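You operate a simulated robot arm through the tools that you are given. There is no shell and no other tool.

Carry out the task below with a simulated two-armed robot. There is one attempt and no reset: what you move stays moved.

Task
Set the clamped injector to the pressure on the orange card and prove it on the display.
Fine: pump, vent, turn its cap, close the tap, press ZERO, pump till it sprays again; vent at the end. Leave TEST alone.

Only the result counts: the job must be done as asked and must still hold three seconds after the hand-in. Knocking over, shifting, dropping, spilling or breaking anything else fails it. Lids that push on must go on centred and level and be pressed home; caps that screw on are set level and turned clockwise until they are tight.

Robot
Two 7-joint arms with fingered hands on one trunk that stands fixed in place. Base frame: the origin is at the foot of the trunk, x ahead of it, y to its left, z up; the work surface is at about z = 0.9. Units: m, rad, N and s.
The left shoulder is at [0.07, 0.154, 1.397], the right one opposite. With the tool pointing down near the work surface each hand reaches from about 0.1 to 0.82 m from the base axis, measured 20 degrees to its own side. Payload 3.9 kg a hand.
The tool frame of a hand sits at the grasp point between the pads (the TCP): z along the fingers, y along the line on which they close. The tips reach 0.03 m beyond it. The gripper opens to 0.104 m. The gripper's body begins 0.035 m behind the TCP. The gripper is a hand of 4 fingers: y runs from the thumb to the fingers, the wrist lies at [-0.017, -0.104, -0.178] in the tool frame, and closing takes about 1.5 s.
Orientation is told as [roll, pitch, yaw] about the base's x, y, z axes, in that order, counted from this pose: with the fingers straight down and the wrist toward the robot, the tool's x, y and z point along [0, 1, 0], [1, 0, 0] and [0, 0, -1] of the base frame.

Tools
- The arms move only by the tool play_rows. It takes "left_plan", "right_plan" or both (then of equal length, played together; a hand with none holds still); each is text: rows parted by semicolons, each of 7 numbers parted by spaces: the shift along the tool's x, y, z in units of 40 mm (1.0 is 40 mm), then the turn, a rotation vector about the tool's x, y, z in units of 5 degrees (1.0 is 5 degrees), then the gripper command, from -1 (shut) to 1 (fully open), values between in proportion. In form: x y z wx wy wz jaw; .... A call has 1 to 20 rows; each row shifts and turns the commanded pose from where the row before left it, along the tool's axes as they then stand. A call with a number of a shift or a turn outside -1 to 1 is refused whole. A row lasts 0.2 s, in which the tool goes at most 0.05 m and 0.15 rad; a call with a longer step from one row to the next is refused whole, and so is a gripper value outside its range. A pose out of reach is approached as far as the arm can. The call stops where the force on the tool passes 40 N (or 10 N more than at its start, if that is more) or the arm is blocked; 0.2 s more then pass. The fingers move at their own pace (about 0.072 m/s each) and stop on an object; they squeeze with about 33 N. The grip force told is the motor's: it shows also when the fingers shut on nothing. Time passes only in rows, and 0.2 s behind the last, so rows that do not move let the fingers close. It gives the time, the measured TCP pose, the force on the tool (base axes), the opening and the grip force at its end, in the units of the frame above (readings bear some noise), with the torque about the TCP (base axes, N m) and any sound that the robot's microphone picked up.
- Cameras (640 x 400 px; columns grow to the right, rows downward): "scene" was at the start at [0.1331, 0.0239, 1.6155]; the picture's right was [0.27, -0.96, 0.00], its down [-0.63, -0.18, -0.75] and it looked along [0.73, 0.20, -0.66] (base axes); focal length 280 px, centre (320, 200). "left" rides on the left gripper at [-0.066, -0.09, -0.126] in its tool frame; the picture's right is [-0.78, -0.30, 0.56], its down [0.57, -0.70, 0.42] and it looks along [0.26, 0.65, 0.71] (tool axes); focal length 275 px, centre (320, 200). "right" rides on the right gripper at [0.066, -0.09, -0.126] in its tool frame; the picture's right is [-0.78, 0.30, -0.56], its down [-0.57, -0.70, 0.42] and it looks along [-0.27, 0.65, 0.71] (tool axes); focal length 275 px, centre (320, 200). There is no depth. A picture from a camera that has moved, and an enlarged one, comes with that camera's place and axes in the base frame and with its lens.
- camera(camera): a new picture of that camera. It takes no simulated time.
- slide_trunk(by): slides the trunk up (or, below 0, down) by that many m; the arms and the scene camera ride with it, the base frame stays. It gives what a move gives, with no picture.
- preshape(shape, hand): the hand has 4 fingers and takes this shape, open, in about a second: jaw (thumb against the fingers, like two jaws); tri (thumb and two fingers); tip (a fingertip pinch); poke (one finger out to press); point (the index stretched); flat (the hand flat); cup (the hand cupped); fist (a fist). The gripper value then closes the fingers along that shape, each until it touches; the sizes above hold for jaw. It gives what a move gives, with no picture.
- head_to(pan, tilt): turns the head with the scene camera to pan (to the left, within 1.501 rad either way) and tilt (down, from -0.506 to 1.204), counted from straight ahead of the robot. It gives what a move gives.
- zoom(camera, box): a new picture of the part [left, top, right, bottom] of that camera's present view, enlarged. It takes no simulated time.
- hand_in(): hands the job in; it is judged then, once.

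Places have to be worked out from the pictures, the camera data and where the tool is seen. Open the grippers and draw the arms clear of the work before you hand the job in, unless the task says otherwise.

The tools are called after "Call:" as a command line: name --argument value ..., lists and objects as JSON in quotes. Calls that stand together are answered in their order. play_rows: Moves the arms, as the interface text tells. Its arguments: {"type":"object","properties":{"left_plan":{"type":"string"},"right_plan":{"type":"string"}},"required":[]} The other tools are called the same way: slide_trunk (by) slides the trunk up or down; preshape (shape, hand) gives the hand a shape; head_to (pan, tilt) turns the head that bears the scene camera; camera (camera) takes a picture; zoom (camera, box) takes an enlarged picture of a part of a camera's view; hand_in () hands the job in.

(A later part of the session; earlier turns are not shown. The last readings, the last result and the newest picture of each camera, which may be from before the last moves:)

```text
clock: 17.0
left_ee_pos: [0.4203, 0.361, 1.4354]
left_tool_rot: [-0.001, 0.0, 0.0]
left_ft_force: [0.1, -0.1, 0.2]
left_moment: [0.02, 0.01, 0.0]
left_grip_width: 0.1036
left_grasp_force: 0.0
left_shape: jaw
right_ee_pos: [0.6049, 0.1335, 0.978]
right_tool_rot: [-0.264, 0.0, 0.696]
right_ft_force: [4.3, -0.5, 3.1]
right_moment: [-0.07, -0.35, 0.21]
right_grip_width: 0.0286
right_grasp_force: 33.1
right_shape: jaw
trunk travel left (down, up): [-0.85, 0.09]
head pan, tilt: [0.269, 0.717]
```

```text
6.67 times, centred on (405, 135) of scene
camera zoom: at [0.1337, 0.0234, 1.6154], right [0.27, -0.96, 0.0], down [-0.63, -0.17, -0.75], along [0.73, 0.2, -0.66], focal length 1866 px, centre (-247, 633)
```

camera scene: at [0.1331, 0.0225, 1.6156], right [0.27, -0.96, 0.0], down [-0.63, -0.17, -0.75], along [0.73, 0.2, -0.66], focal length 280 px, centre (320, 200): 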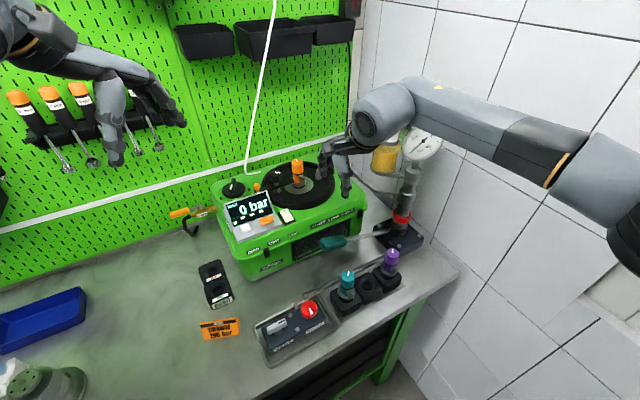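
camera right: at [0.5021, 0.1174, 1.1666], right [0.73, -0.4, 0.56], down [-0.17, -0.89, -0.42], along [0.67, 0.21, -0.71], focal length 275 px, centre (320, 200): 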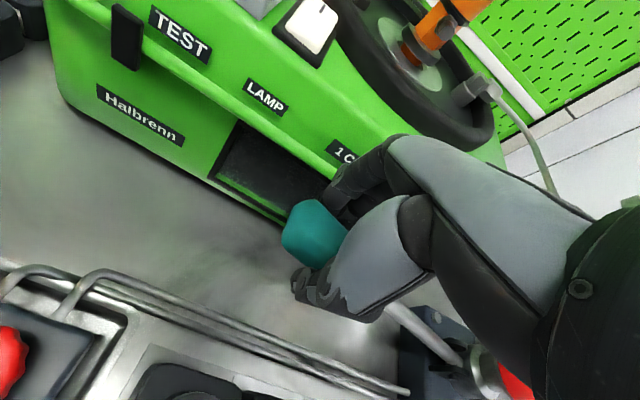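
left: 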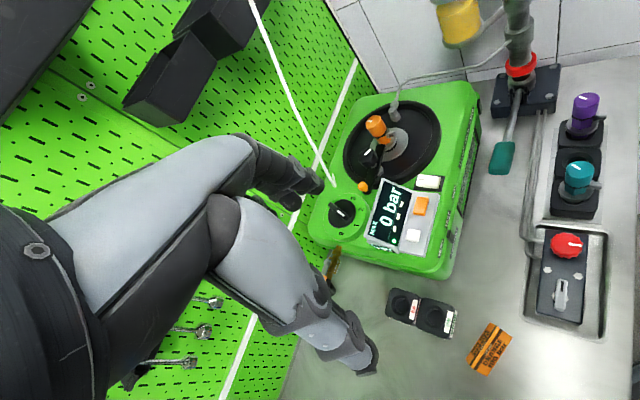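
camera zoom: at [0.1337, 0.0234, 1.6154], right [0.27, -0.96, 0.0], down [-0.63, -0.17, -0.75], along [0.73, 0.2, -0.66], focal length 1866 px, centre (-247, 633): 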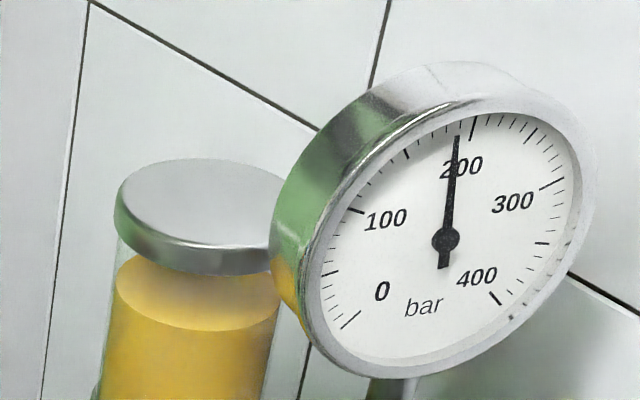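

A white spray lamp has come on and MAX stays at 210: the injector opens at 210 bar and must come down 20 bar, i.e. the cap turned counter-clockwise. I bring the lever up, and move the left hand toward the vent tap for a close view.

Call:
play_rows --right_plan "-0.228 0 -0.492 0 1 0 -1; -0.228 0 -0.492 0 1 0 -1; -0.228 0 -0.492 0 1 0 -1; 0 0 0 0 0 0 -1; 0 0 0 0 0 0 -1; 0 0 0 0 0 0 -1; 0 0 0 0 0 0 -1; 0 0 0 0 0 0 -1; 0 0 0 0 0 0 -1; 0 0 0 0 0 0 -1; 0 0 0 0 0 0 -1; 0 0 0 0 0 0 -1" --left_plan "-0.45 -0.3 0.8 0 0 0 1; -0.45 -0.3 0.8 0 0 0 1; -0.45 -0.3 0.8 0 0 0 1; -0.45 -0.3 0.8 0 0 0 1; -0.45 -0.3 0.8 0 0 0 1; -0.45 -0.3 0.8 0 0 0 1; -0.45 -0.3 0.8 0 0 0 1; -0.45 -0.3 0.8 0 0 0 1; -0.45 -0.3 0.8 0 0 0 1; -0.45 -0.3 0.8 0 0 0 1; 0 0 0 0 0 0 1; 0 0 0 0 0 0 1"

Call:
camera --camera "left"

Call:
camera --camera "scene"

Call:
camera --camera "right"

```text
clock: 19.6
left_ee_pos: [0.3985, 0.3369, 1.3884]
left_tool_rot: [-0.003, 0.0, -0.001]
left_ft_force: [-0.3, 0.5, -0.7]
left_moment: [-0.03, -0.01, 0.02]
left_grip_width: 0.104
left_grasp_force: 0.1
left_shape: jaw
left hand out of reach, approached as far as the arm can: row 2, 3, 4, 5, 6, 7, 8, 9, 10
right_ee_pos: [0.6137, 0.1245, 1.0383]
right_tool_rot: [-0.003, 0.002, 0.7]
right_ft_force: [-9.5, 7.9, -5.5]
right_moment: [0.03, 0.09, 0.36]
right_grip_width: 0.0286
right_grasp_force: 32.6
right_shape: jaw
trunk travel left (down, up): [-0.85, 0.09]
head pan, tilt: [0.269, 0.717]
```

```text
taken
camera left: at [0.308, 0.2702, 1.5133], right [-0.3, -0.78, -0.56], down [-0.7, 0.57, -0.43], along [0.65, 0.26, -0.71], focal length 275 px, centre (320, 200)
```

left: 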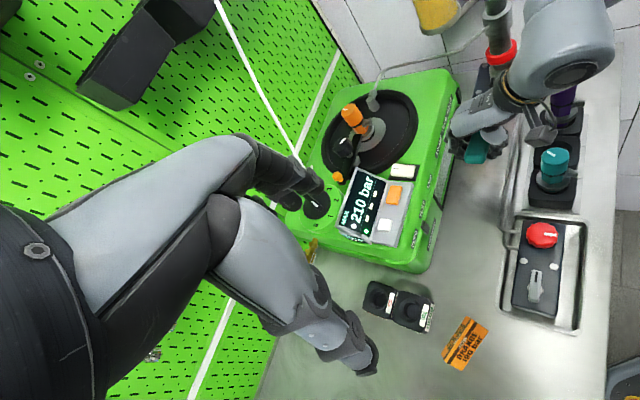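

```text
taken
camera scene: at [0.1315, 0.0267, 1.6156], right [0.27, -0.96, 0.0], down [-0.63, -0.18, -0.75], along [0.73, 0.2, -0.66], focal length 280 px, centre (320, 200)
```

scene: 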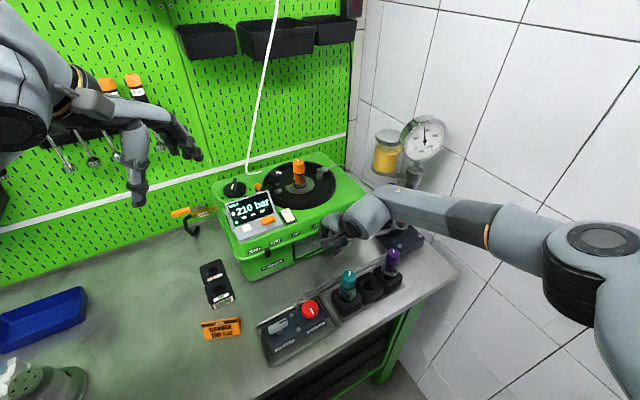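

```text
taken
camera right: at [0.5023, 0.1178, 1.1643], right [0.73, -0.4, 0.56], down [-0.17, -0.89, -0.42], along [0.67, 0.21, -0.71], focal length 275 px, centre (320, 200)
```

right: 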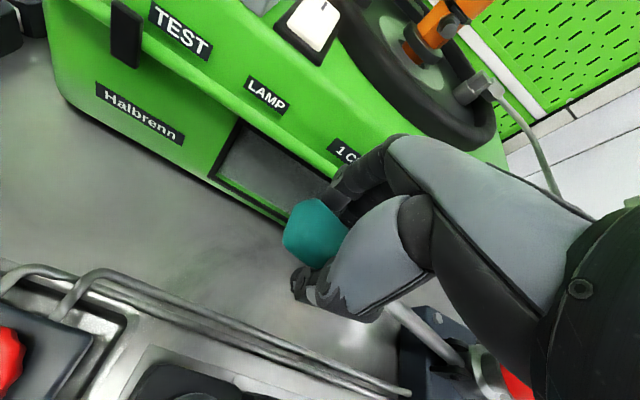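

The left arm can't fold in there with the wrist straight back at that height. I turn it −45° (wrist outward) while descending at the present place, which also suits the vent tap.

Call:
play_rows --left_plan "0 0 0.4 0 0 1 1; 0 0 0.4 0 0 1 1; 0 0 0.4 0 0 1 1; 0 0 0.4 0 0 1 1; 0 0 0.4 0 0 1 1; 0 0 0.4 0 0 1 1; 0 0 0.4 0 0 1 1; 0 0 0.4 0 0 1 1; 0 0 0.4 0 0 1 1; 0 0 0 0 0 0 1"

Call:
camera --camera "left"

Call:
camera --camera "scene"

```text
clock: 21.8
left_ee_pos: [0.4, 0.3373, 1.2443]
left_tool_rot: [-0.002, -0.002, -0.786]
left_ft_force: [-0.4, 0.8, -0.4]
left_moment: [0.0, 0.01, 0.0]
left_grip_width: 0.1037
left_grasp_force: 0.1
left_shape: jaw
right_ee_pos: [0.6141, 0.1241, 1.0389]
right_tool_rot: [-0.001, 0.001, 0.698]
right_ft_force: [-11.2, 7.1, -8.8]
right_moment: [0.03, 0.16, 0.41]
right_grip_width: 0.0287
right_grasp_force: 32.9
right_shape: jaw
trunk travel left (down, up): [-0.85, 0.09]
head pan, tilt: [0.269, 0.717]
```

```text
taken
camera left: at [0.2885, 0.3544, 1.3693], right [-0.76, -0.34, -0.56], down [-0.09, 0.9, -0.43], along [0.65, -0.27, -0.71], focal length 275 px, centre (320, 200)
```

left: 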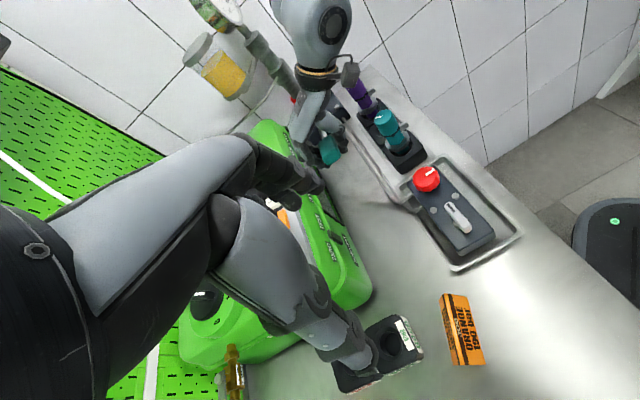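

```text
taken
camera scene: at [0.1315, 0.0267, 1.6156], right [0.27, -0.96, 0.0], down [-0.63, -0.18, -0.75], along [0.73, 0.2, -0.66], focal length 280 px, centre (320, 200)
```

scene: 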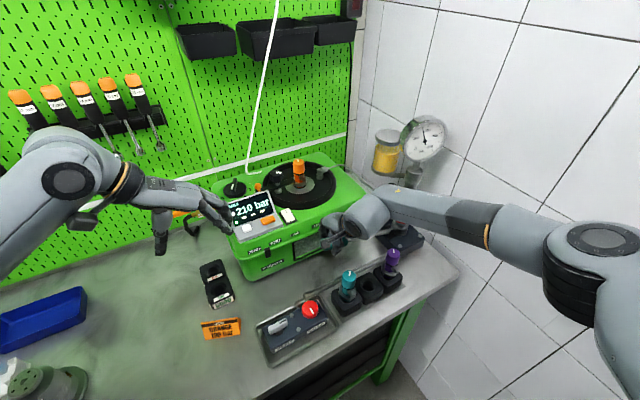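

Reach is fine with the hand at −45°. I move over the vent tap at height 1.15 and look at it closely.

Call:
play_rows --left_plan "-0.66 0.4 0.3 0 0 0 1; -0.66 0.4 0.3 0 0 0 1; -0.66 0.4 0.3 0 0 0 1; -0.66 0.4 0.3 0 0 0 1; 0 0 0.5 0 0 0 1; 0 0 0 0 0 0 1"

Call:
camera --camera "left"

Call:
zoom --camera "scene" --box '[180, 240, 340, 380]'

```text
clock: 23.2
left_ee_pos: [0.3912, 0.2988, 1.209]
left_tool_rot: [-0.001, -0.001, -0.788]
left_ft_force: [0.3, 0.6, 0.5]
left_moment: [-0.03, 0.0, 0.01]
left_grip_width: 0.1038
left_grasp_force: 0.1
left_shape: jaw
left hand out of reach, approached as far as the arm can: row 2, 3, 4
right_ee_pos: [0.6137, 0.1241, 1.0394]
right_tool_rot: [-0.002, -0.001, 0.699]
right_ft_force: [-11.1, 6.7, -10.2]
right_moment: [0.01, 0.14, 0.41]
right_grip_width: 0.0284
right_grasp_force: 33.3
right_shape: jaw
trunk travel left (down, up): [-0.85, 0.09]
head pan, tilt: [0.269, 0.717]
```

```text
taken
camera left: at [0.2796, 0.3141, 1.3335], right [-0.76, -0.34, -0.56], down [-0.09, 0.9, -0.43], along [0.65, -0.27, -0.71], focal length 275 px, centre (320, 200)
```

left: 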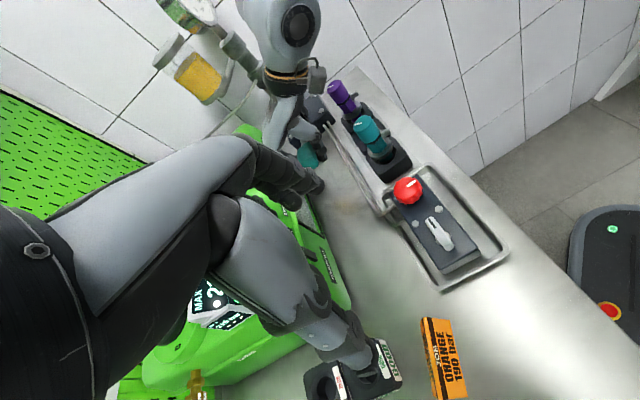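

```text
2.86 times, centred on (260, 310) of scene
camera zoom: at [0.1316, 0.0266, 1.6156], right [0.27, -0.96, 0.0], down [-0.63, -0.18, -0.75], along [0.73, 0.2, -0.66], focal length 800 px, centre (491, -114)
```

zoom: 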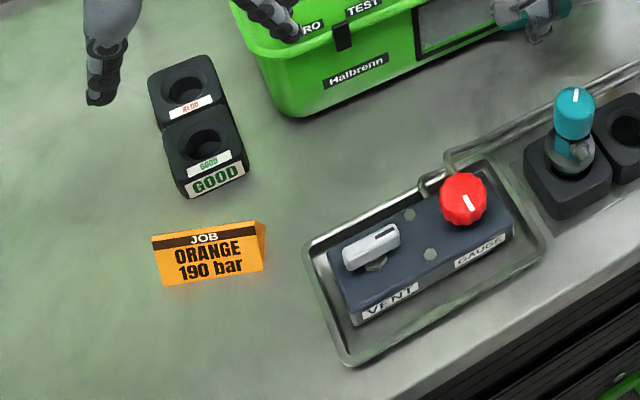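

At this height the arm is too folded to come inward. Reach is larger lower down, so I descend to z≈1.08 here (above the card) and then try sliding inward.

Call:
play_rows --left_plan "0 0 0.8 0 0 0 1; 0 0 0.8 0 0 0 1; 0 0 0.8 0 0 0 1; 0 0 0.6 0 0 0 1; -0.5 0.4 0 0 0 0 1; -0.5 0.4 0 0 0 0 1; -0.5 0.4 0 0 0 0 1; 0 0 0 0 0 0 1"

Call:
camera --camera "left"

```text
clock: 25.0
left_ee_pos: [0.3827, 0.2222, 1.0886]
left_tool_rot: [-0.001, -0.002, -0.786]
left_ft_force: [0.4, -0.2, 0.1]
left_moment: [0.0, -0.01, 0.04]
left_grip_width: 0.1036
left_grasp_force: 0.2
left_shape: jaw
right_ee_pos: [0.6133, 0.1244, 1.0392]
right_tool_rot: [-0.001, 0.002, 0.699]
right_ft_force: [-10.8, 6.1, -10.1]
right_moment: [-0.01, 0.15, 0.38]
right_grip_width: 0.0282
right_grasp_force: 33.2
right_shape: jaw
trunk travel left (down, up): [-0.85, 0.09]
head pan, tilt: [0.269, 0.717]
```

```text
taken
camera left: at [0.2707, 0.239, 1.2139], right [-0.76, -0.34, -0.56], down [-0.09, 0.9, -0.43], along [0.65, -0.27, -0.71], focal length 275 px, centre (320, 200)
```

left: 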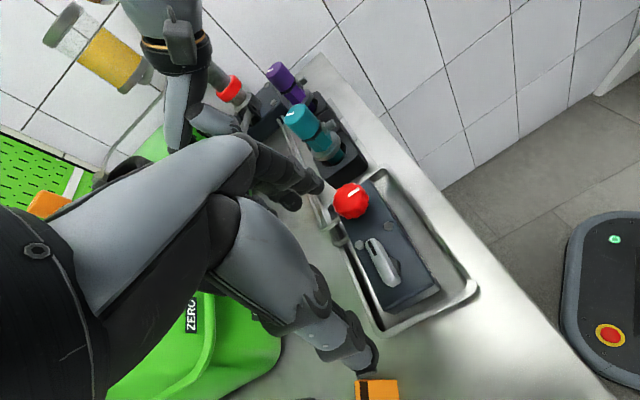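

That works: the left hand is now just above the tap. A close look at the lever.

Call:
zoom --camera "left" --box '[320, 180, 480, 320]'

Call:
zoom --camera "scene" --box '[210, 270, 350, 380]'

```text
2.86 times, centred on (400, 250) of left
camera zoom: at [0.2707, 0.239, 1.2139], right [-0.76, -0.34, -0.56], down [-0.09, 0.9, -0.43], along [0.65, -0.27, -0.71], focal length 786 px, centre (91, 57)
```

zoom: 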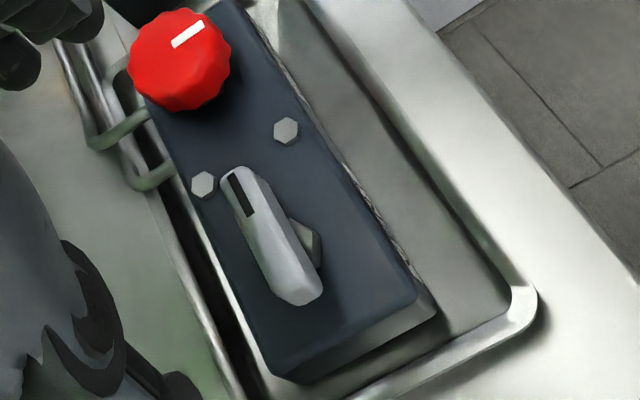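

```text
3.64 times, centred on (280, 325) of scene
camera zoom: at [0.1316, 0.0268, 1.6156], right [0.27, -0.96, 0.0], down [-0.63, -0.18, -0.75], along [0.73, 0.2, -0.66], focal length 1018 px, centre (466, -254)
```

zoom: 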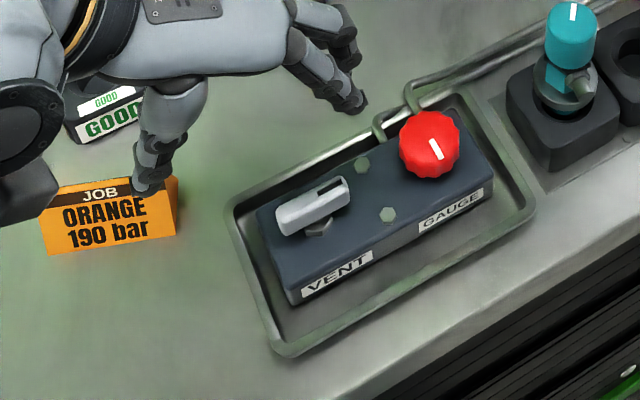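

Lever centre/pivot ≈ (0.389, 0.199), top at z≈0.975, 45 mm long. A single finger can push its end round and later press ZERO, so I put the left hand in the "poke" shape and see where that finger is.

Call:
preshape --hand "left" --shape "poke"

Call:
camera --camera "left"

Call:
zoom --camera "scene" --box '[150, 220, 350, 380]'

```text
clock: 25.9
left_ee_pos: [0.3824, 0.2214, 1.0876]
left_tool_rot: [-0.003, 0.0, -0.783]
left_ft_force: [-0.4, 0.4, -0.8]
left_moment: [0.0, -0.01, 0.04]
left_grip_width: 0.0
left_grasp_force: 0.0
left_shape: poke
right_ee_pos: [0.6141, 0.1239, 1.0375]
right_tool_rot: [-0.002, 0.001, 0.699]
right_ft_force: [-12.0, 6.5, -8.7]
right_moment: [0.04, 0.12, 0.38]
right_grip_width: 0.0283
right_grasp_force: 33.3
right_shape: jaw
trunk travel left (down, up): [-0.85, 0.09]
head pan, tilt: [0.269, 0.717]
```

```text
taken
camera left: at [0.2707, 0.239, 1.2138], right [-0.76, -0.34, -0.56], down [-0.09, 0.9, -0.43], along [0.65, -0.27, -0.71], focal length 275 px, centre (320, 200)
```

left: 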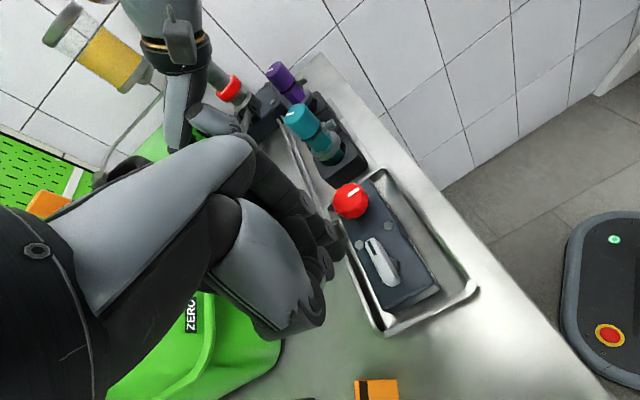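

```text
2.50 times, centred on (250, 300) of scene
camera zoom: at [0.1318, 0.0266, 1.6156], right [0.27, -0.96, 0.0], down [-0.63, -0.18, -0.75], along [0.73, 0.2, -0.66], focal length 700 px, centre (495, -50)
```

zoom: 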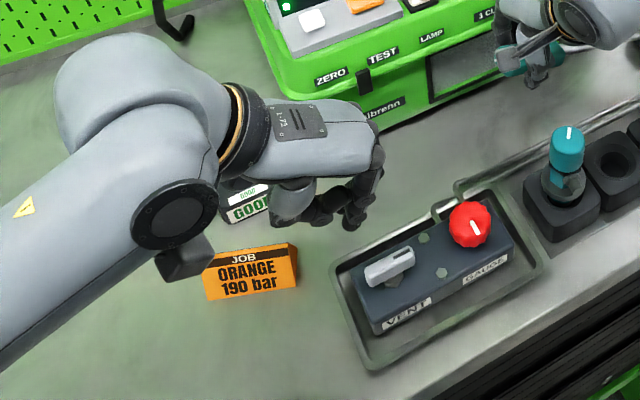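

Call:
zoom --camera "left" --box '[220, 150, 380, 350]'

Call:
zoom --camera "scene" --box '[220, 255, 320, 325]'

Call:
camera --camera "right"

```text
2.00 times, centred on (300, 250) of left
camera zoom: at [0.2707, 0.239, 1.2138], right [-0.76, -0.34, -0.56], down [-0.09, 0.9, -0.43], along [0.65, -0.27, -0.71], focal length 551 px, centre (360, 100)
```

zoom: 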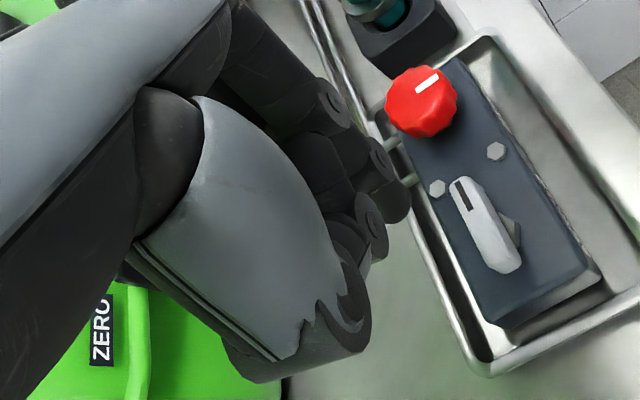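

```text
5.71 times, centred on (270, 290) of scene
camera zoom: at [0.1318, 0.0266, 1.6156], right [0.27, -0.96, 0.0], down [-0.63, -0.18, -0.75], along [0.73, 0.2, -0.66], focal length 1600 px, centre (606, -314)
```

zoom: 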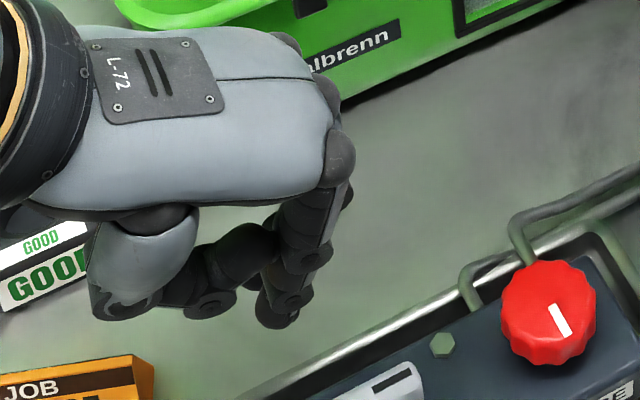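

```text
taken
camera right: at [0.5027, 0.1177, 1.1644], right [0.73, -0.4, 0.56], down [-0.17, -0.89, -0.42], along [0.67, 0.21, -0.71], focal length 275 px, centre (320, 200)
```

right: 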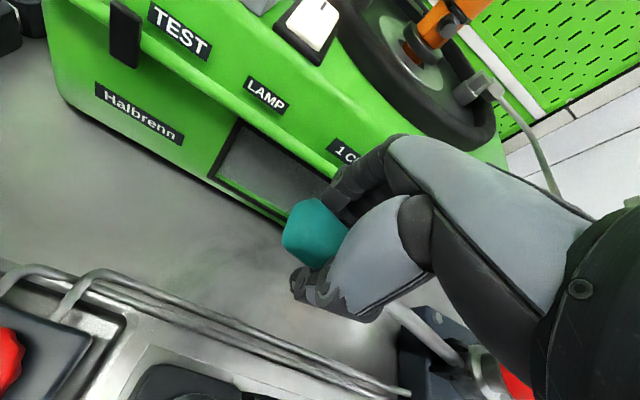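

The poke fingertip lies almost on the tool axis, ~0.03 m below the TCP. I place it on the front side of the lever's far-right end and lower it, to push the lever counter-clockwise first.

Call:
play_rows --left_plan "-0.47 0.5 0 0 0 0 1; -0.47 0.5 0 0 0 0 1; 0 0 0.7 0 0 0 1; 0 0 0.7 0 0 0 1; 0 0 0.5 0 0 0 1; 0 0 0 0 0 0 1"

Call:
zoom --camera "left" --box '[240, 100, 480, 300]'

Call:
zoom --camera "scene" --box '[220, 265, 340, 365]'

```text
clock: 27.3
left_ee_pos: [0.3843, 0.1653, 1.0126]
left_tool_rot: [0.001, -0.003, -0.786]
left_ft_force: [-0.2, -0.1, 0.1]
left_moment: [0.02, -0.01, 0.0]
left_grip_width: 0.0001
left_grasp_force: 0.1
left_shape: poke
right_ee_pos: [0.6155, 0.1248, 1.0381]
right_tool_rot: [-0.002, 0.001, 0.699]
right_ft_force: [-11.5, 6.6, -9.9]
right_moment: [-0.01, 0.15, 0.42]
right_grip_width: 0.0279
right_grasp_force: 33.2
right_shape: jaw
trunk travel left (down, up): [-0.85, 0.09]
head pan, tilt: [0.269, 0.717]
```

```text
2.00 times, centred on (360, 200) of left
camera zoom: at [0.2724, 0.1822, 1.1376], right [-0.76, -0.34, -0.56], down [-0.09, 0.9, -0.43], along [0.65, -0.27, -0.71], focal length 551 px, centre (240, 200)
```

zoom: 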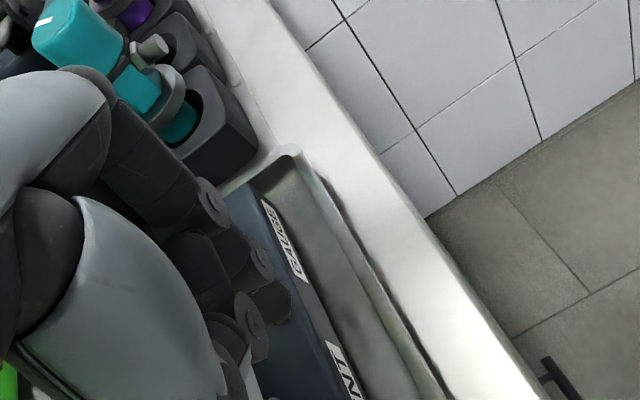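

```text
4.00 times, centred on (280, 315) of scene
camera zoom: at [0.132, 0.0265, 1.6156], right [0.27, -0.96, 0.0], down [-0.63, -0.18, -0.75], along [0.73, 0.2, -0.66], focal length 1120 px, centre (480, -260)
```

zoom: 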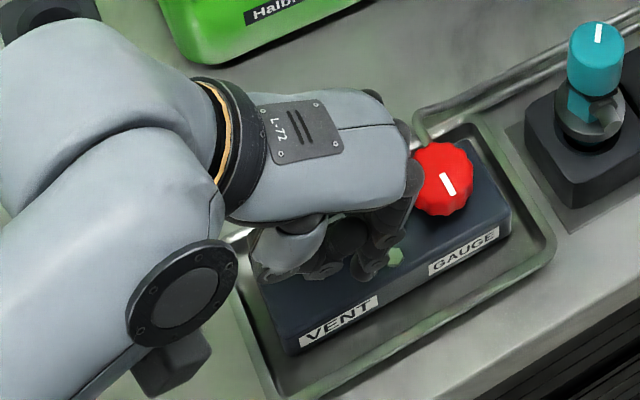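

Fingertip is in front of the lever end. I lower it the last 25 mm and ease it up against the lever.

Call:
play_rows --left_plan "0 -0.12 0.3 0 0 0 1; 0 0 0.33 0 0 0 1; 0 0 0 0 0 0 1; 0.2 0 0 0 0 0 1; 0.2 0 0 0 0 0 1; 0 0 0 0 0 0 1"

Call:
zoom --camera "left" --box '[240, 140, 440, 340]'

Call:
zoom --camera "scene" --box '[240, 285, 320, 345]'

```text
clock: 28.7
left_ee_pos: [0.3927, 0.1793, 0.9876]
left_tool_rot: [-0.001, -0.003, -0.786]
left_ft_force: [0.8, -5.5, -0.5]
left_moment: [-0.14, -0.02, -0.05]
left_grip_width: 0.0
left_grasp_force: 0.0
left_shape: poke
right_ee_pos: [0.6149, 0.1242, 1.0388]
right_tool_rot: [-0.001, -0.001, 0.698]
right_ft_force: [-9.9, 7.2, -10.0]
right_moment: [0.06, 0.11, 0.4]
right_grip_width: 0.028
right_grasp_force: 32.9
right_shape: jaw
trunk travel left (down, up): [-0.85, 0.09]
head pan, tilt: [0.269, 0.717]
```

```text
2.00 times, centred on (340, 240) of left
camera zoom: at [0.2814, 0.1963, 1.1127], right [-0.76, -0.34, -0.56], down [-0.09, 0.9, -0.43], along [0.65, -0.27, -0.71], focal length 551 px, centre (280, 120)
```

zoom: 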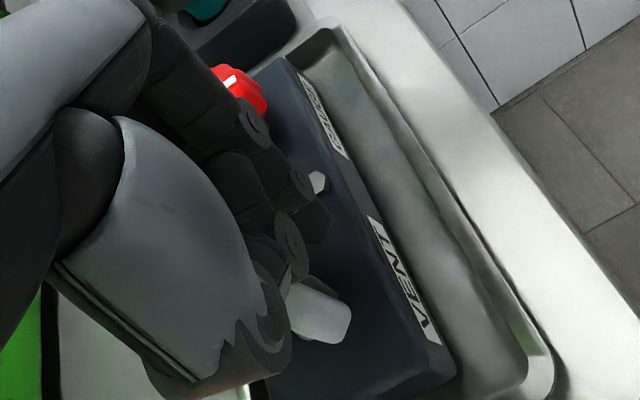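

```text
6.67 times, centred on (280, 315) of scene
camera zoom: at [0.1322, 0.0261, 1.6156], right [0.27, -0.96, 0.0], down [-0.63, -0.18, -0.75], along [0.73, 0.2, -0.66], focal length 1866 px, centre (587, -567)
```

zoom: 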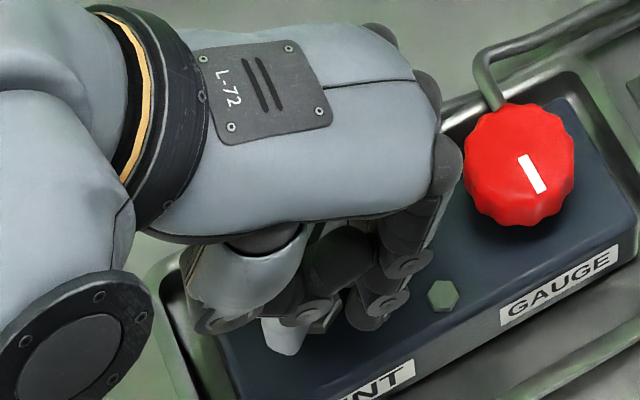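

The lever has begun to swing counter-clockwise at low force. I check the gauge, then continue the arc.

Call:
play_rows --left_plan "0.25 0.12 0 0 0 0 1; 0.28 0.04 0 0 0 0 1; 0 0 0 0 0 0 1"

Call:
zoom --camera "left" --box '[240, 140, 440, 340]'

Call:
zoom --camera "scene" --box '[240, 285, 320, 345]'

Call:
zoom --camera "scene" --box '[375, 105, 455, 165]'

```text
clock: 29.5
left_ee_pos: [0.4112, 0.1917, 0.9871]
left_tool_rot: [0.002, -0.001, -0.786]
left_ft_force: [-0.3, -1.1, -0.2]
left_moment: [0.02, 0.05, 0.01]
left_grip_width: 0.0
left_grasp_force: 0.0
left_shape: poke
right_ee_pos: [0.614, 0.1251, 1.0382]
right_tool_rot: [-0.002, -0.001, 0.698]
right_ft_force: [-11.1, 5.5, -9.3]
right_moment: [0.05, 0.14, 0.39]
right_grip_width: 0.0277
right_grasp_force: 32.6
right_shape: jaw
trunk travel left (down, up): [-0.85, 0.09]
head pan, tilt: [0.269, 0.717]
```

```text
2.00 times, centred on (340, 240) of left
camera zoom: at [0.3013, 0.2076, 1.1126], right [-0.76, -0.34, -0.56], down [-0.09, 0.9, -0.43], along [0.65, -0.27, -0.71], focal length 551 px, centre (280, 120)
```

zoom: 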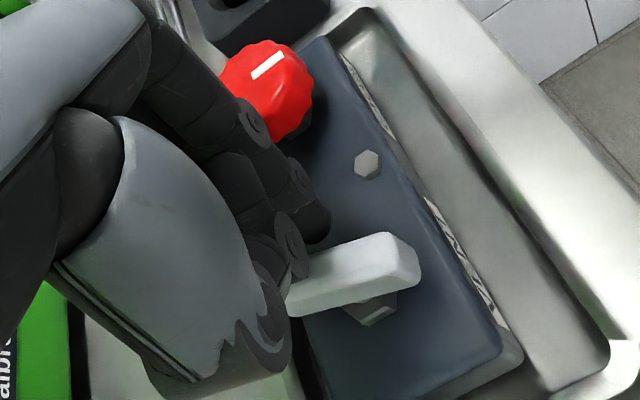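

```text
6.67 times, centred on (280, 315) of scene
camera zoom: at [0.132, 0.0266, 1.6156], right [0.27, -0.96, 0.0], down [-0.63, -0.18, -0.75], along [0.73, 0.2, -0.66], focal length 1866 px, centre (587, -567)
```

zoom: 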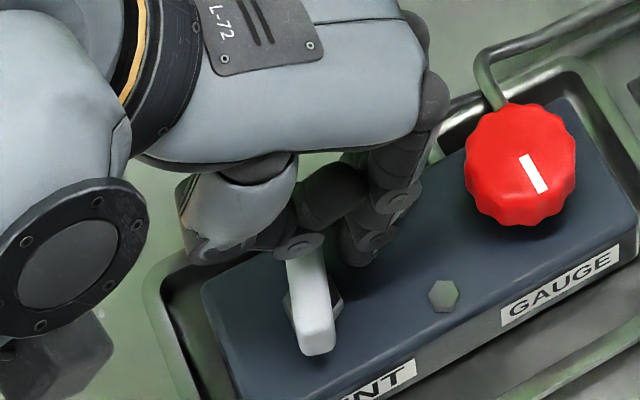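

```text
6.67 times, centred on (415, 135) of scene
camera zoom: at [0.132, 0.0266, 1.6156], right [0.27, -0.96, 0.0], down [-0.63, -0.18, -0.75], along [0.73, 0.2, -0.66], focal length 1866 px, centre (-313, 633)
```

zoom: 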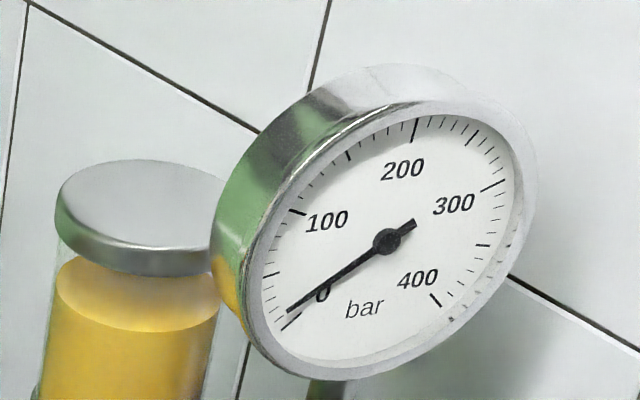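

Vented: the gauge is back near 0, with the vent opening counter-clockwise. I lift the left hand straight off the lever and back out the way it came.

Call:
play_rows --left_plan "0 0 -0.8 0 0 0 1; 0 0 -0.8 0 0 0 1; 0.3 -0.2 -0.5 0 0 0 1; 0.3 -0.3 -0.5 0 0 0 1; 0.44 -0.44 -0.6 0 0 0 1; 0.44 -0.44 -0.7 0 0 0 1; 0.44 -0.44 -0.7 0 0 0 1; 0.44 -0.44 -0.8 0 0 0 1; 0.44 -0.44 -0.8 0 0 0 1; 0 0 -0.8 0 0 0 1; 0 0 -0.8 0 0 0 1; 0 0 0 0 0 0 1"

Call:
zoom --camera "scene" --box '[220, 100, 460, 360]'

Call:
camera --camera "left"

```text
clock: 32.1
left_ee_pos: [0.4148, 0.3474, 1.3009]
left_tool_rot: [-0.002, 0.0, -0.784]
left_ft_force: [0.2, -0.2, -0.2]
left_moment: [0.0, -0.04, 0.03]
left_grip_width: 0.0
left_grasp_force: 0.0
left_shape: poke
right_ee_pos: [0.6143, 0.1241, 1.0387]
right_tool_rot: [-0.002, 0.0, 0.698]
right_ft_force: [-10.4, 6.3, -10.6]
right_moment: [0.03, 0.12, 0.36]
right_grip_width: 0.028
right_grasp_force: 33.0
right_shape: jaw
trunk travel left (down, up): [-0.85, 0.09]
head pan, tilt: [0.269, 0.717]
```

```text
1.54 times, centred on (340, 230) of scene
camera zoom: at [0.1321, 0.0275, 1.6155], right [0.27, -0.96, 0.0], down [-0.63, -0.18, -0.75], along [0.73, 0.2, -0.66], focal length 431 px, centre (289, 154)
```

zoom: 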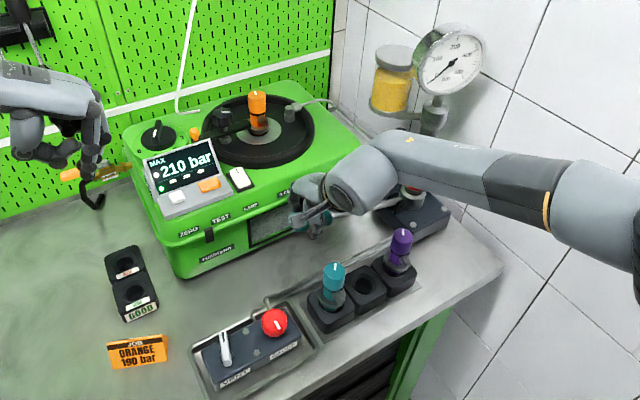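

```text
taken
camera left: at [0.3033, 0.3637, 1.4259], right [-0.76, -0.34, -0.56], down [-0.09, 0.9, -0.43], along [0.65, -0.27, -0.71], focal length 275 px, centre (320, 200)
```

left: 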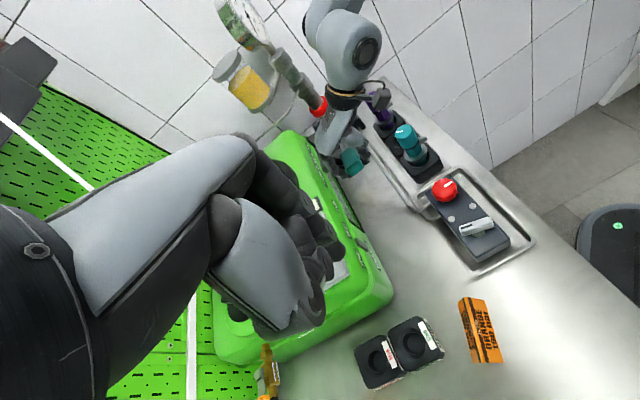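

Everything else is unchanged and the vent lever is open. I change the left hand to jaw and carry it toward the injector cap at safe height.

Call:
preshape --hand "left" --shape "jaw"

Call:
play_rows --left_plan "0.53 0.53 -0.2 0 0 0 0.4; 0.53 0.53 -0.2 0 0 0 0.4; 0.53 0.53 -0.2 0 0 0 0.4; 0.53 0.53 -0.2 0 0 0 0.4; 0.53 0.53 -0.2 0 0 0 0.4; 0 0 0 0 0 -1 0.4; 0 0 0 0 0 -1 0.4; 0 0 0 0 0 -1 0.4; 0 0 0 0 0 -1 0.4; 0 0 0 0 0 -1 0.4; 0 0 0 0 0 -1 0.4; 0 0 0 0 0 -1 0.4; 0 0 0 0 0 -1 0.4; 0 0 0 0 0 -1 0.4; 0 0 0 0 0 0 0.4"

Call:
camera --camera "left"

Call:
camera --camera "scene"

```text
clock: 33.0
left_ee_pos: [0.4137, 0.3466, 1.3002]
left_tool_rot: [-0.002, -0.003, -0.785]
left_ft_force: [-0.2, 0.0, -1.4]
left_moment: [-0.01, -0.02, 0.0]
left_grip_width: 0.1035
left_grasp_force: 0.1
left_shape: jaw
right_ee_pos: [0.6137, 0.1243, 1.0387]
right_tool_rot: [-0.001, 0.0, 0.699]
right_ft_force: [-10.7, 8.5, -9.7]
right_moment: [0.06, 0.14, 0.42]
right_grip_width: 0.0279
right_grasp_force: 33.0
right_shape: jaw
trunk travel left (down, up): [-0.85, 0.09]
head pan, tilt: [0.269, 0.717]
```

```text
clock: 36.2
left_ee_pos: [0.5645, 0.3469, 1.3385]
left_tool_rot: [-0.002, 0.0, -0.001]
left_ft_force: [-0.3, -0.1, 0.1]
left_moment: [0.01, -0.01, -0.06]
left_grip_width: 0.073
left_grasp_force: 0.0
left_shape: jaw
right_ee_pos: [0.6135, 0.1239, 1.0391]
right_tool_rot: [0.0, 0.001, 0.699]
right_ft_force: [-10.2, 8.8, -11.6]
right_moment: [0.07, 0.18, 0.44]
right_grip_width: 0.0279
right_grasp_force: 33.8
right_shape: jaw
trunk travel left (down, up): [-0.85, 0.09]
head pan, tilt: [0.269, 0.717]
```

```text
taken
camera left: at [0.4734, 0.2809, 1.4641], right [-0.3, -0.78, -0.56], down [-0.7, 0.57, -0.43], along [0.65, 0.26, -0.71], focal length 275 px, centre (320, 200)
```

left: 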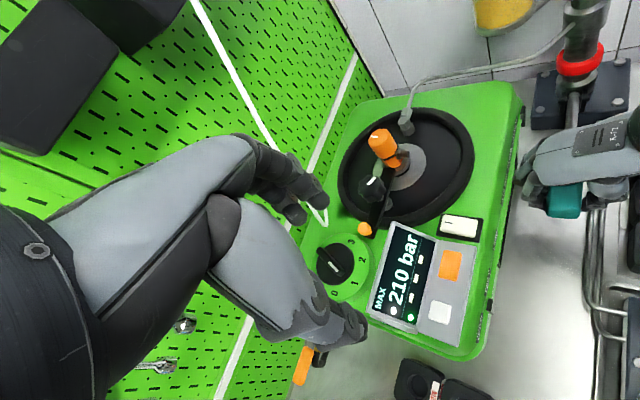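

```text
taken
camera scene: at [0.1322, 0.0277, 1.6155], right [0.27, -0.96, 0.0], down [-0.63, -0.18, -0.75], along [0.73, 0.2, -0.66], focal length 280 px, centre (320, 200)
```

scene: 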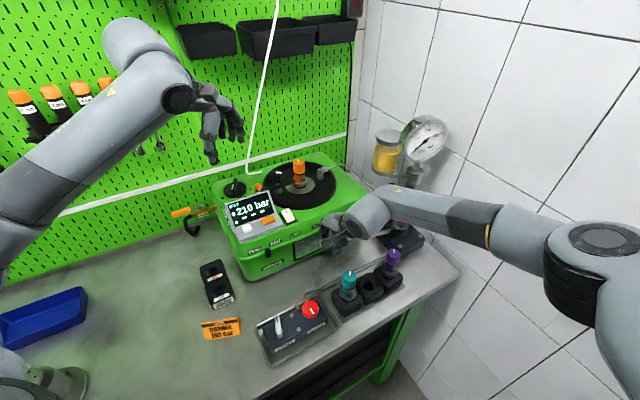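

A white hose hangs near the tester's back-left; I check where it is relative to the cap before I go in.

Call:
zoom --camera "scene" --box '[200, 60, 340, 200]'

Call:
zoom --camera "left" --box '[180, 40, 480, 240]'

Call:
camera --camera "right"

```text
2.86 times, centred on (270, 130) of scene
camera zoom: at [0.1322, 0.0277, 1.6155], right [0.27, -0.96, 0.0], down [-0.63, -0.18, -0.75], along [0.73, 0.2, -0.66], focal length 800 px, centre (463, 400)
```

zoom: 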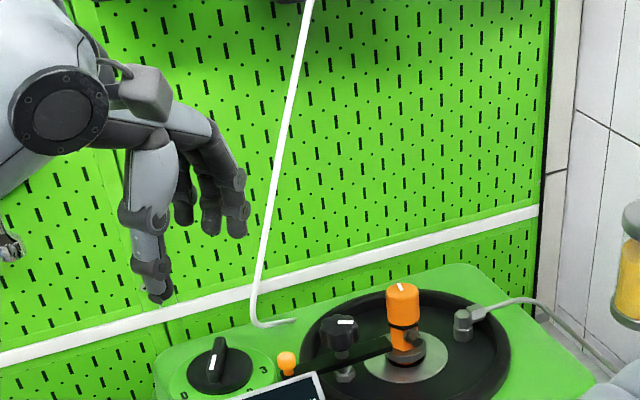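

```text
2.00 times, centred on (330, 140) of left
camera zoom: at [0.4734, 0.2809, 1.4641], right [-0.3, -0.78, -0.56], down [-0.7, 0.57, -0.43], along [0.65, 0.26, -0.71], focal length 551 px, centre (300, 320)
```

zoom: 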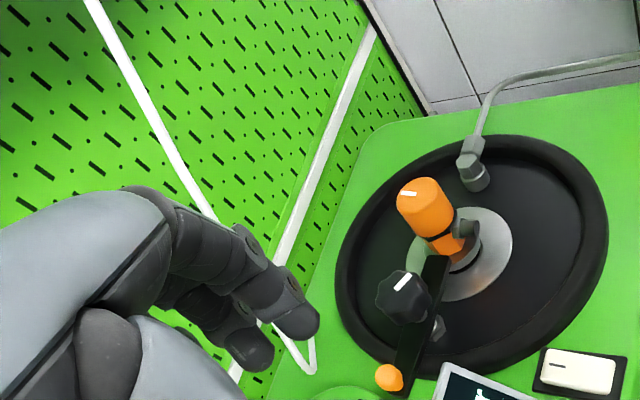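

```text
taken
camera right: at [0.503, 0.1176, 1.1642], right [0.73, -0.4, 0.56], down [-0.17, -0.89, -0.42], along [0.67, 0.21, -0.71], focal length 275 px, centre (320, 200)
```

right: 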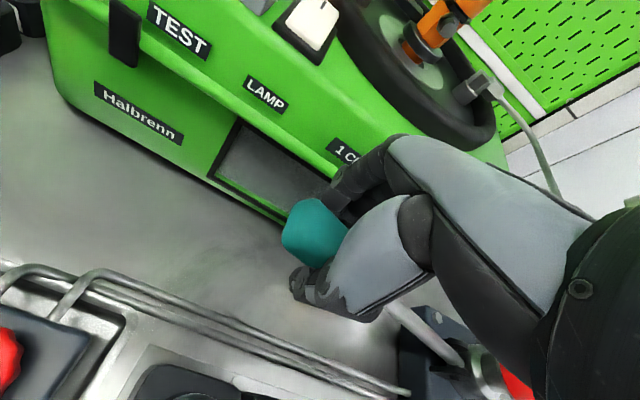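

Cap centre refined to (0.772, 0.268, 1.150); the hose runs about 0.09 m to its left, so I move right first, then forward over the cap.

Call:
play_rows --left_plan "-0.667 0 0 0 0 0 0.4; -0.667 0 0 0 0 0 0.4; -0.667 0 0 0 0 0 0.4; 0 0.737 0 0 0 0 0.4; 0 0.737 0 0 0 0 0.4; 0 0.737 0 0 0 0 0.4; 0 0.737 0 0 0 0 0.4; 0 0.737 0 0 0 0 0.4; 0 0.737 0 0 0 0 0.4; 0 0.737 0 0 0 0 0.4; 0 0 0 0 0 0 0.4"

Call:
camera --camera "left"

Call:
zoom --camera "scene" --box '[200, 60, 400, 220]'

Call:
camera --camera "right"

```text
clock: 38.6
left_ee_pos: [0.7716, 0.2663, 1.3389]
left_tool_rot: [-0.002, -0.001, 0.001]
left_ft_force: [0.1, 0.6, 0.1]
left_moment: [0.0, -0.03, 0.0]
left_grip_width: 0.0732
left_grasp_force: 0.0
left_shape: jaw
right_ee_pos: [0.614, 0.1246, 1.0375]
right_tool_rot: [-0.003, 0.002, 0.697]
right_ft_force: [-10.6, 6.1, -9.3]
right_moment: [0.01, 0.1, 0.41]
right_grip_width: 0.028
right_grasp_force: 33.1
right_shape: jaw
trunk travel left (down, up): [-0.85, 0.09]
head pan, tilt: [0.269, 0.717]
```

```text
taken
camera left: at [0.68, 0.2008, 1.4649], right [-0.3, -0.78, -0.56], down [-0.7, 0.57, -0.43], along [0.65, 0.26, -0.71], focal length 275 px, centre (320, 200)
```

left: 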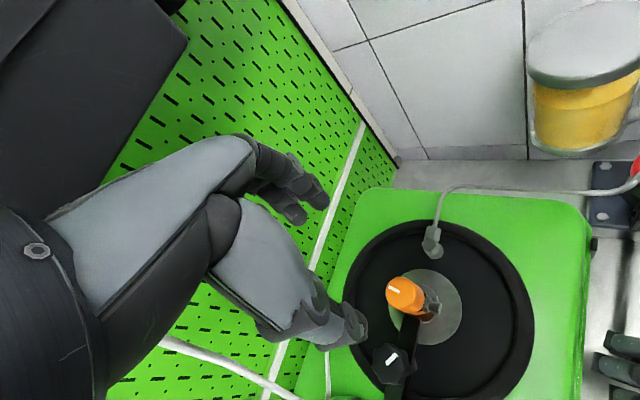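

```text
2.50 times, centred on (300, 140) of scene
camera zoom: at [0.1315, 0.0285, 1.6155], right [0.27, -0.96, 0.0], down [-0.63, -0.18, -0.75], along [0.73, 0.2, -0.66], focal length 700 px, centre (370, 350)
```

zoom: 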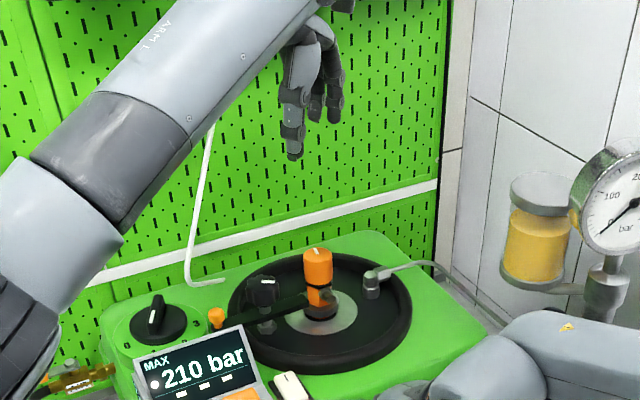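

```text
taken
camera right: at [0.503, 0.1178, 1.1641], right [0.72, -0.4, 0.56], down [-0.17, -0.89, -0.42], along [0.67, 0.21, -0.71], focal length 275 px, centre (320, 200)
```

right: 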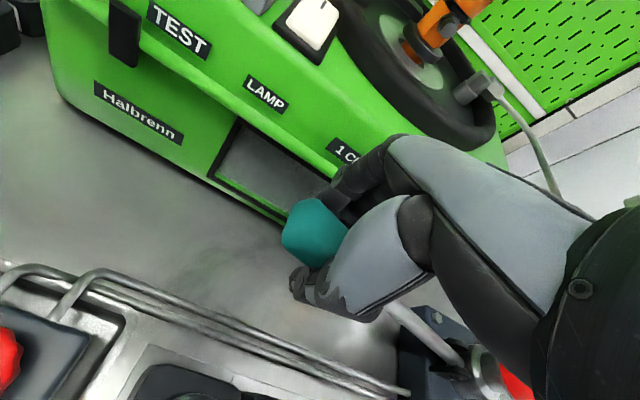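

The hand is centred above the cap and clear of the hose. I descend to just above the cap and check again.

Call:
play_rows --left_plan "0 0.05 0.9 0 0 0 0.4; 0 0 0.9 0 0 0 0.4; 0 0 0.8 0 0 0 0.4; 0 0 0.6 0 0 0 0.4; 0 0 0 0 0 0 0.4"

Call:
camera --camera "left"

Call:
zoom --camera "scene" --box '[240, 100, 360, 200]'

```text
clock: 39.8
left_ee_pos: [0.7751, 0.2676, 1.2093]
left_tool_rot: [-0.003, -0.001, 0.001]
left_ft_force: [-0.1, 0.6, 0.1]
left_moment: [-0.01, 0.01, 0.06]
left_grip_width: 0.0733
left_grasp_force: 0.1
left_shape: jaw
right_ee_pos: [0.6145, 0.1245, 1.0397]
right_tool_rot: [-0.002, 0.003, 0.698]
right_ft_force: [-11.8, 8.4, -11.4]
right_moment: [0.06, 0.14, 0.42]
right_grip_width: 0.0281
right_grasp_force: 32.3
right_shape: jaw
trunk travel left (down, up): [-0.85, 0.09]
head pan, tilt: [0.269, 0.717]
```

```text
taken
camera left: at [0.6831, 0.2017, 1.3354], right [-0.3, -0.78, -0.56], down [-0.7, 0.57, -0.43], along [0.65, 0.26, -0.71], focal length 275 px, centre (320, 200)
```

left: 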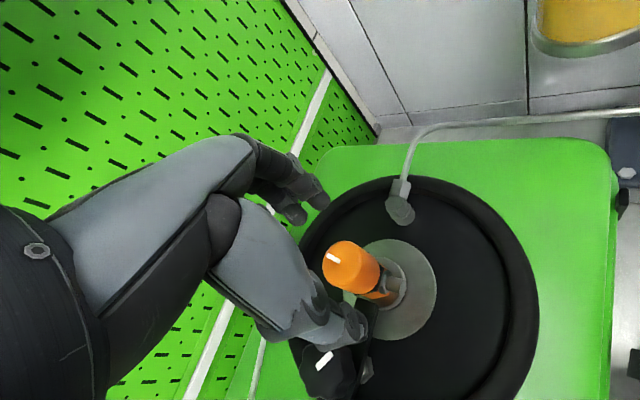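

```text
4.00 times, centred on (300, 150) of scene
camera zoom: at [0.132, 0.0277, 1.6155], right [0.27, -0.96, 0.0], down [-0.63, -0.18, -0.75], along [0.73, 0.2, -0.66], focal length 1120 px, centre (400, 400)
```

zoom: 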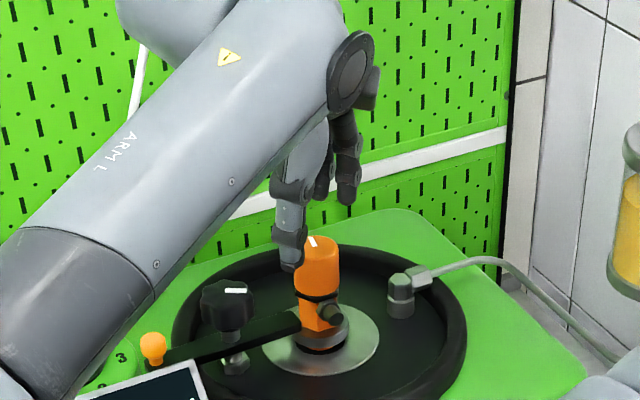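

Cap and jaw are aligned (cap ≈ (0.775, 0.267)). I go down to grip height and close on the cap.

Call:
play_rows --left_plan "0 0 0.5 0 0 0 0.4; 0 0 0.5 0 0 0 0.4; 0 0 0.25 0 0 0 0.4; 0 0 0 0 0 0 0.4; 0 0 0 0 0 0 -1; 0 0 0 0 0 0 -1; 0 0 0 0 0 0 -1; 0 0 0 0 0 0 -1; 0 0 0 0 0 0 -1; 0 0 0 0 0 0 -1"

Call:
camera --camera "left"

Call:
zoom --camera "scene" --box '[240, 120, 360, 220]'

```text
clock: 42.0
left_ee_pos: [0.7744, 0.2659, 1.1613]
left_tool_rot: [-0.002, 0.001, 0.0]
left_ft_force: [-3.6, -1.2, -0.5]
left_moment: [-0.01, 0.06, 0.01]
left_grip_width: 0.0262
left_grasp_force: 32.9
left_shape: jaw
right_ee_pos: [0.6151, 0.1244, 1.0395]
right_tool_rot: [-0.003, 0.002, 0.698]
right_ft_force: [-9.7, 9.1, -12.8]
right_moment: [0.05, 0.12, 0.37]
right_grip_width: 0.0279
right_grasp_force: 32.9
right_shape: jaw
trunk travel left (down, up): [-0.85, 0.09]
head pan, tilt: [0.269, 0.717]
```

```text
taken
camera left: at [0.6832, 0.1998, 1.2866], right [-0.3, -0.78, -0.56], down [-0.7, 0.57, -0.43], along [0.65, 0.26, -0.71], focal length 275 px, centre (320, 200)
```

left: 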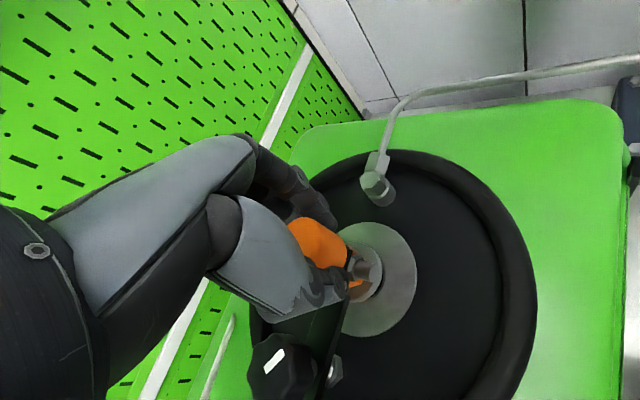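

```text
4.00 times, centred on (300, 170) of scene
camera zoom: at [0.1319, 0.0278, 1.6155], right [0.27, -0.96, 0.0], down [-0.63, -0.18, -0.75], along [0.73, 0.2, -0.66], focal length 1120 px, centre (400, 320)
```

zoom: 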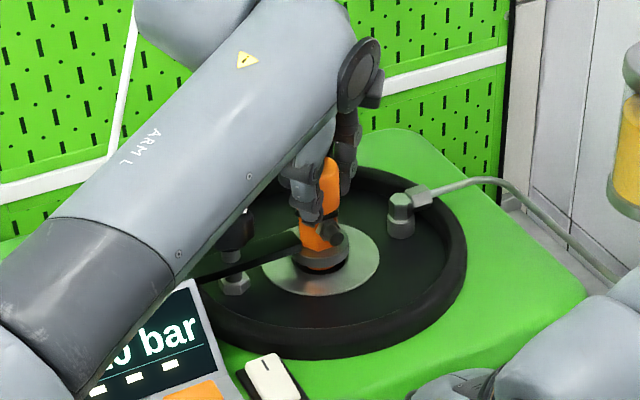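

Cap held (26 mm). I turn it counter-clockwise 30° and watch the forces.

Call:
play_rows --left_plan "0 0 0 0 0 -1 -1; 0 0 0 0 0 -1 -1; 0 0 0 0 0 -1 -1; 0 0 0 0 0 -1 -1; 0 0 0 0 0 -1 -1; 0 0 0 0 0 -1 -1; 0 0 0 0 0 0 -1"

Call:
camera --camera "left"

Call:
camera --camera "scene"

```text
clock: 43.6
left_ee_pos: [0.7748, 0.2649, 1.1616]
left_tool_rot: [-0.002, 0.0, 0.523]
left_ft_force: [9.0, -7.7, -1.2]
left_moment: [-0.18, -0.23, -0.08]
left_grip_width: 0.0258
left_grasp_force: 33.2
left_shape: jaw
right_ee_pos: [0.6128, 0.1238, 1.0371]
right_tool_rot: [-0.001, -0.001, 0.698]
right_ft_force: [-14.3, 10.5, -7.8]
right_moment: [0.13, 0.2, 0.44]
right_grip_width: 0.0279
right_grasp_force: 33.2
right_shape: jaw
trunk travel left (down, up): [-0.85, 0.09]
head pan, tilt: [0.269, 0.717]
```

```text
taken
camera left: at [0.7283, 0.1632, 1.2866], right [0.13, -0.82, -0.56], down [-0.89, 0.14, -0.43], along [0.43, 0.55, -0.71], focal length 275 px, centre (320, 200)
```

left: 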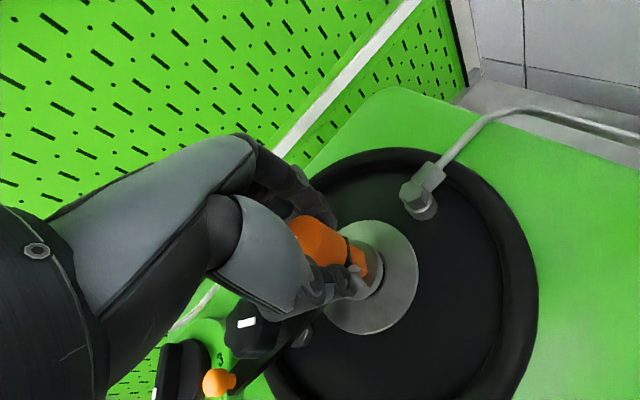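

```text
taken
camera scene: at [0.1335, 0.0261, 1.6155], right [0.27, -0.96, 0.0], down [-0.63, -0.18, -0.75], along [0.73, 0.2, -0.66], focal length 280 px, centre (320, 200)
```

scene: 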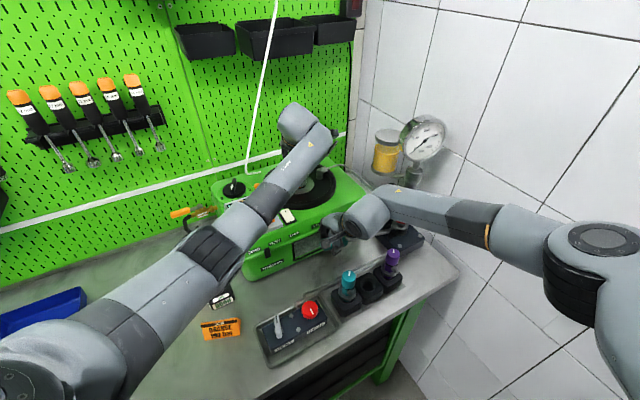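

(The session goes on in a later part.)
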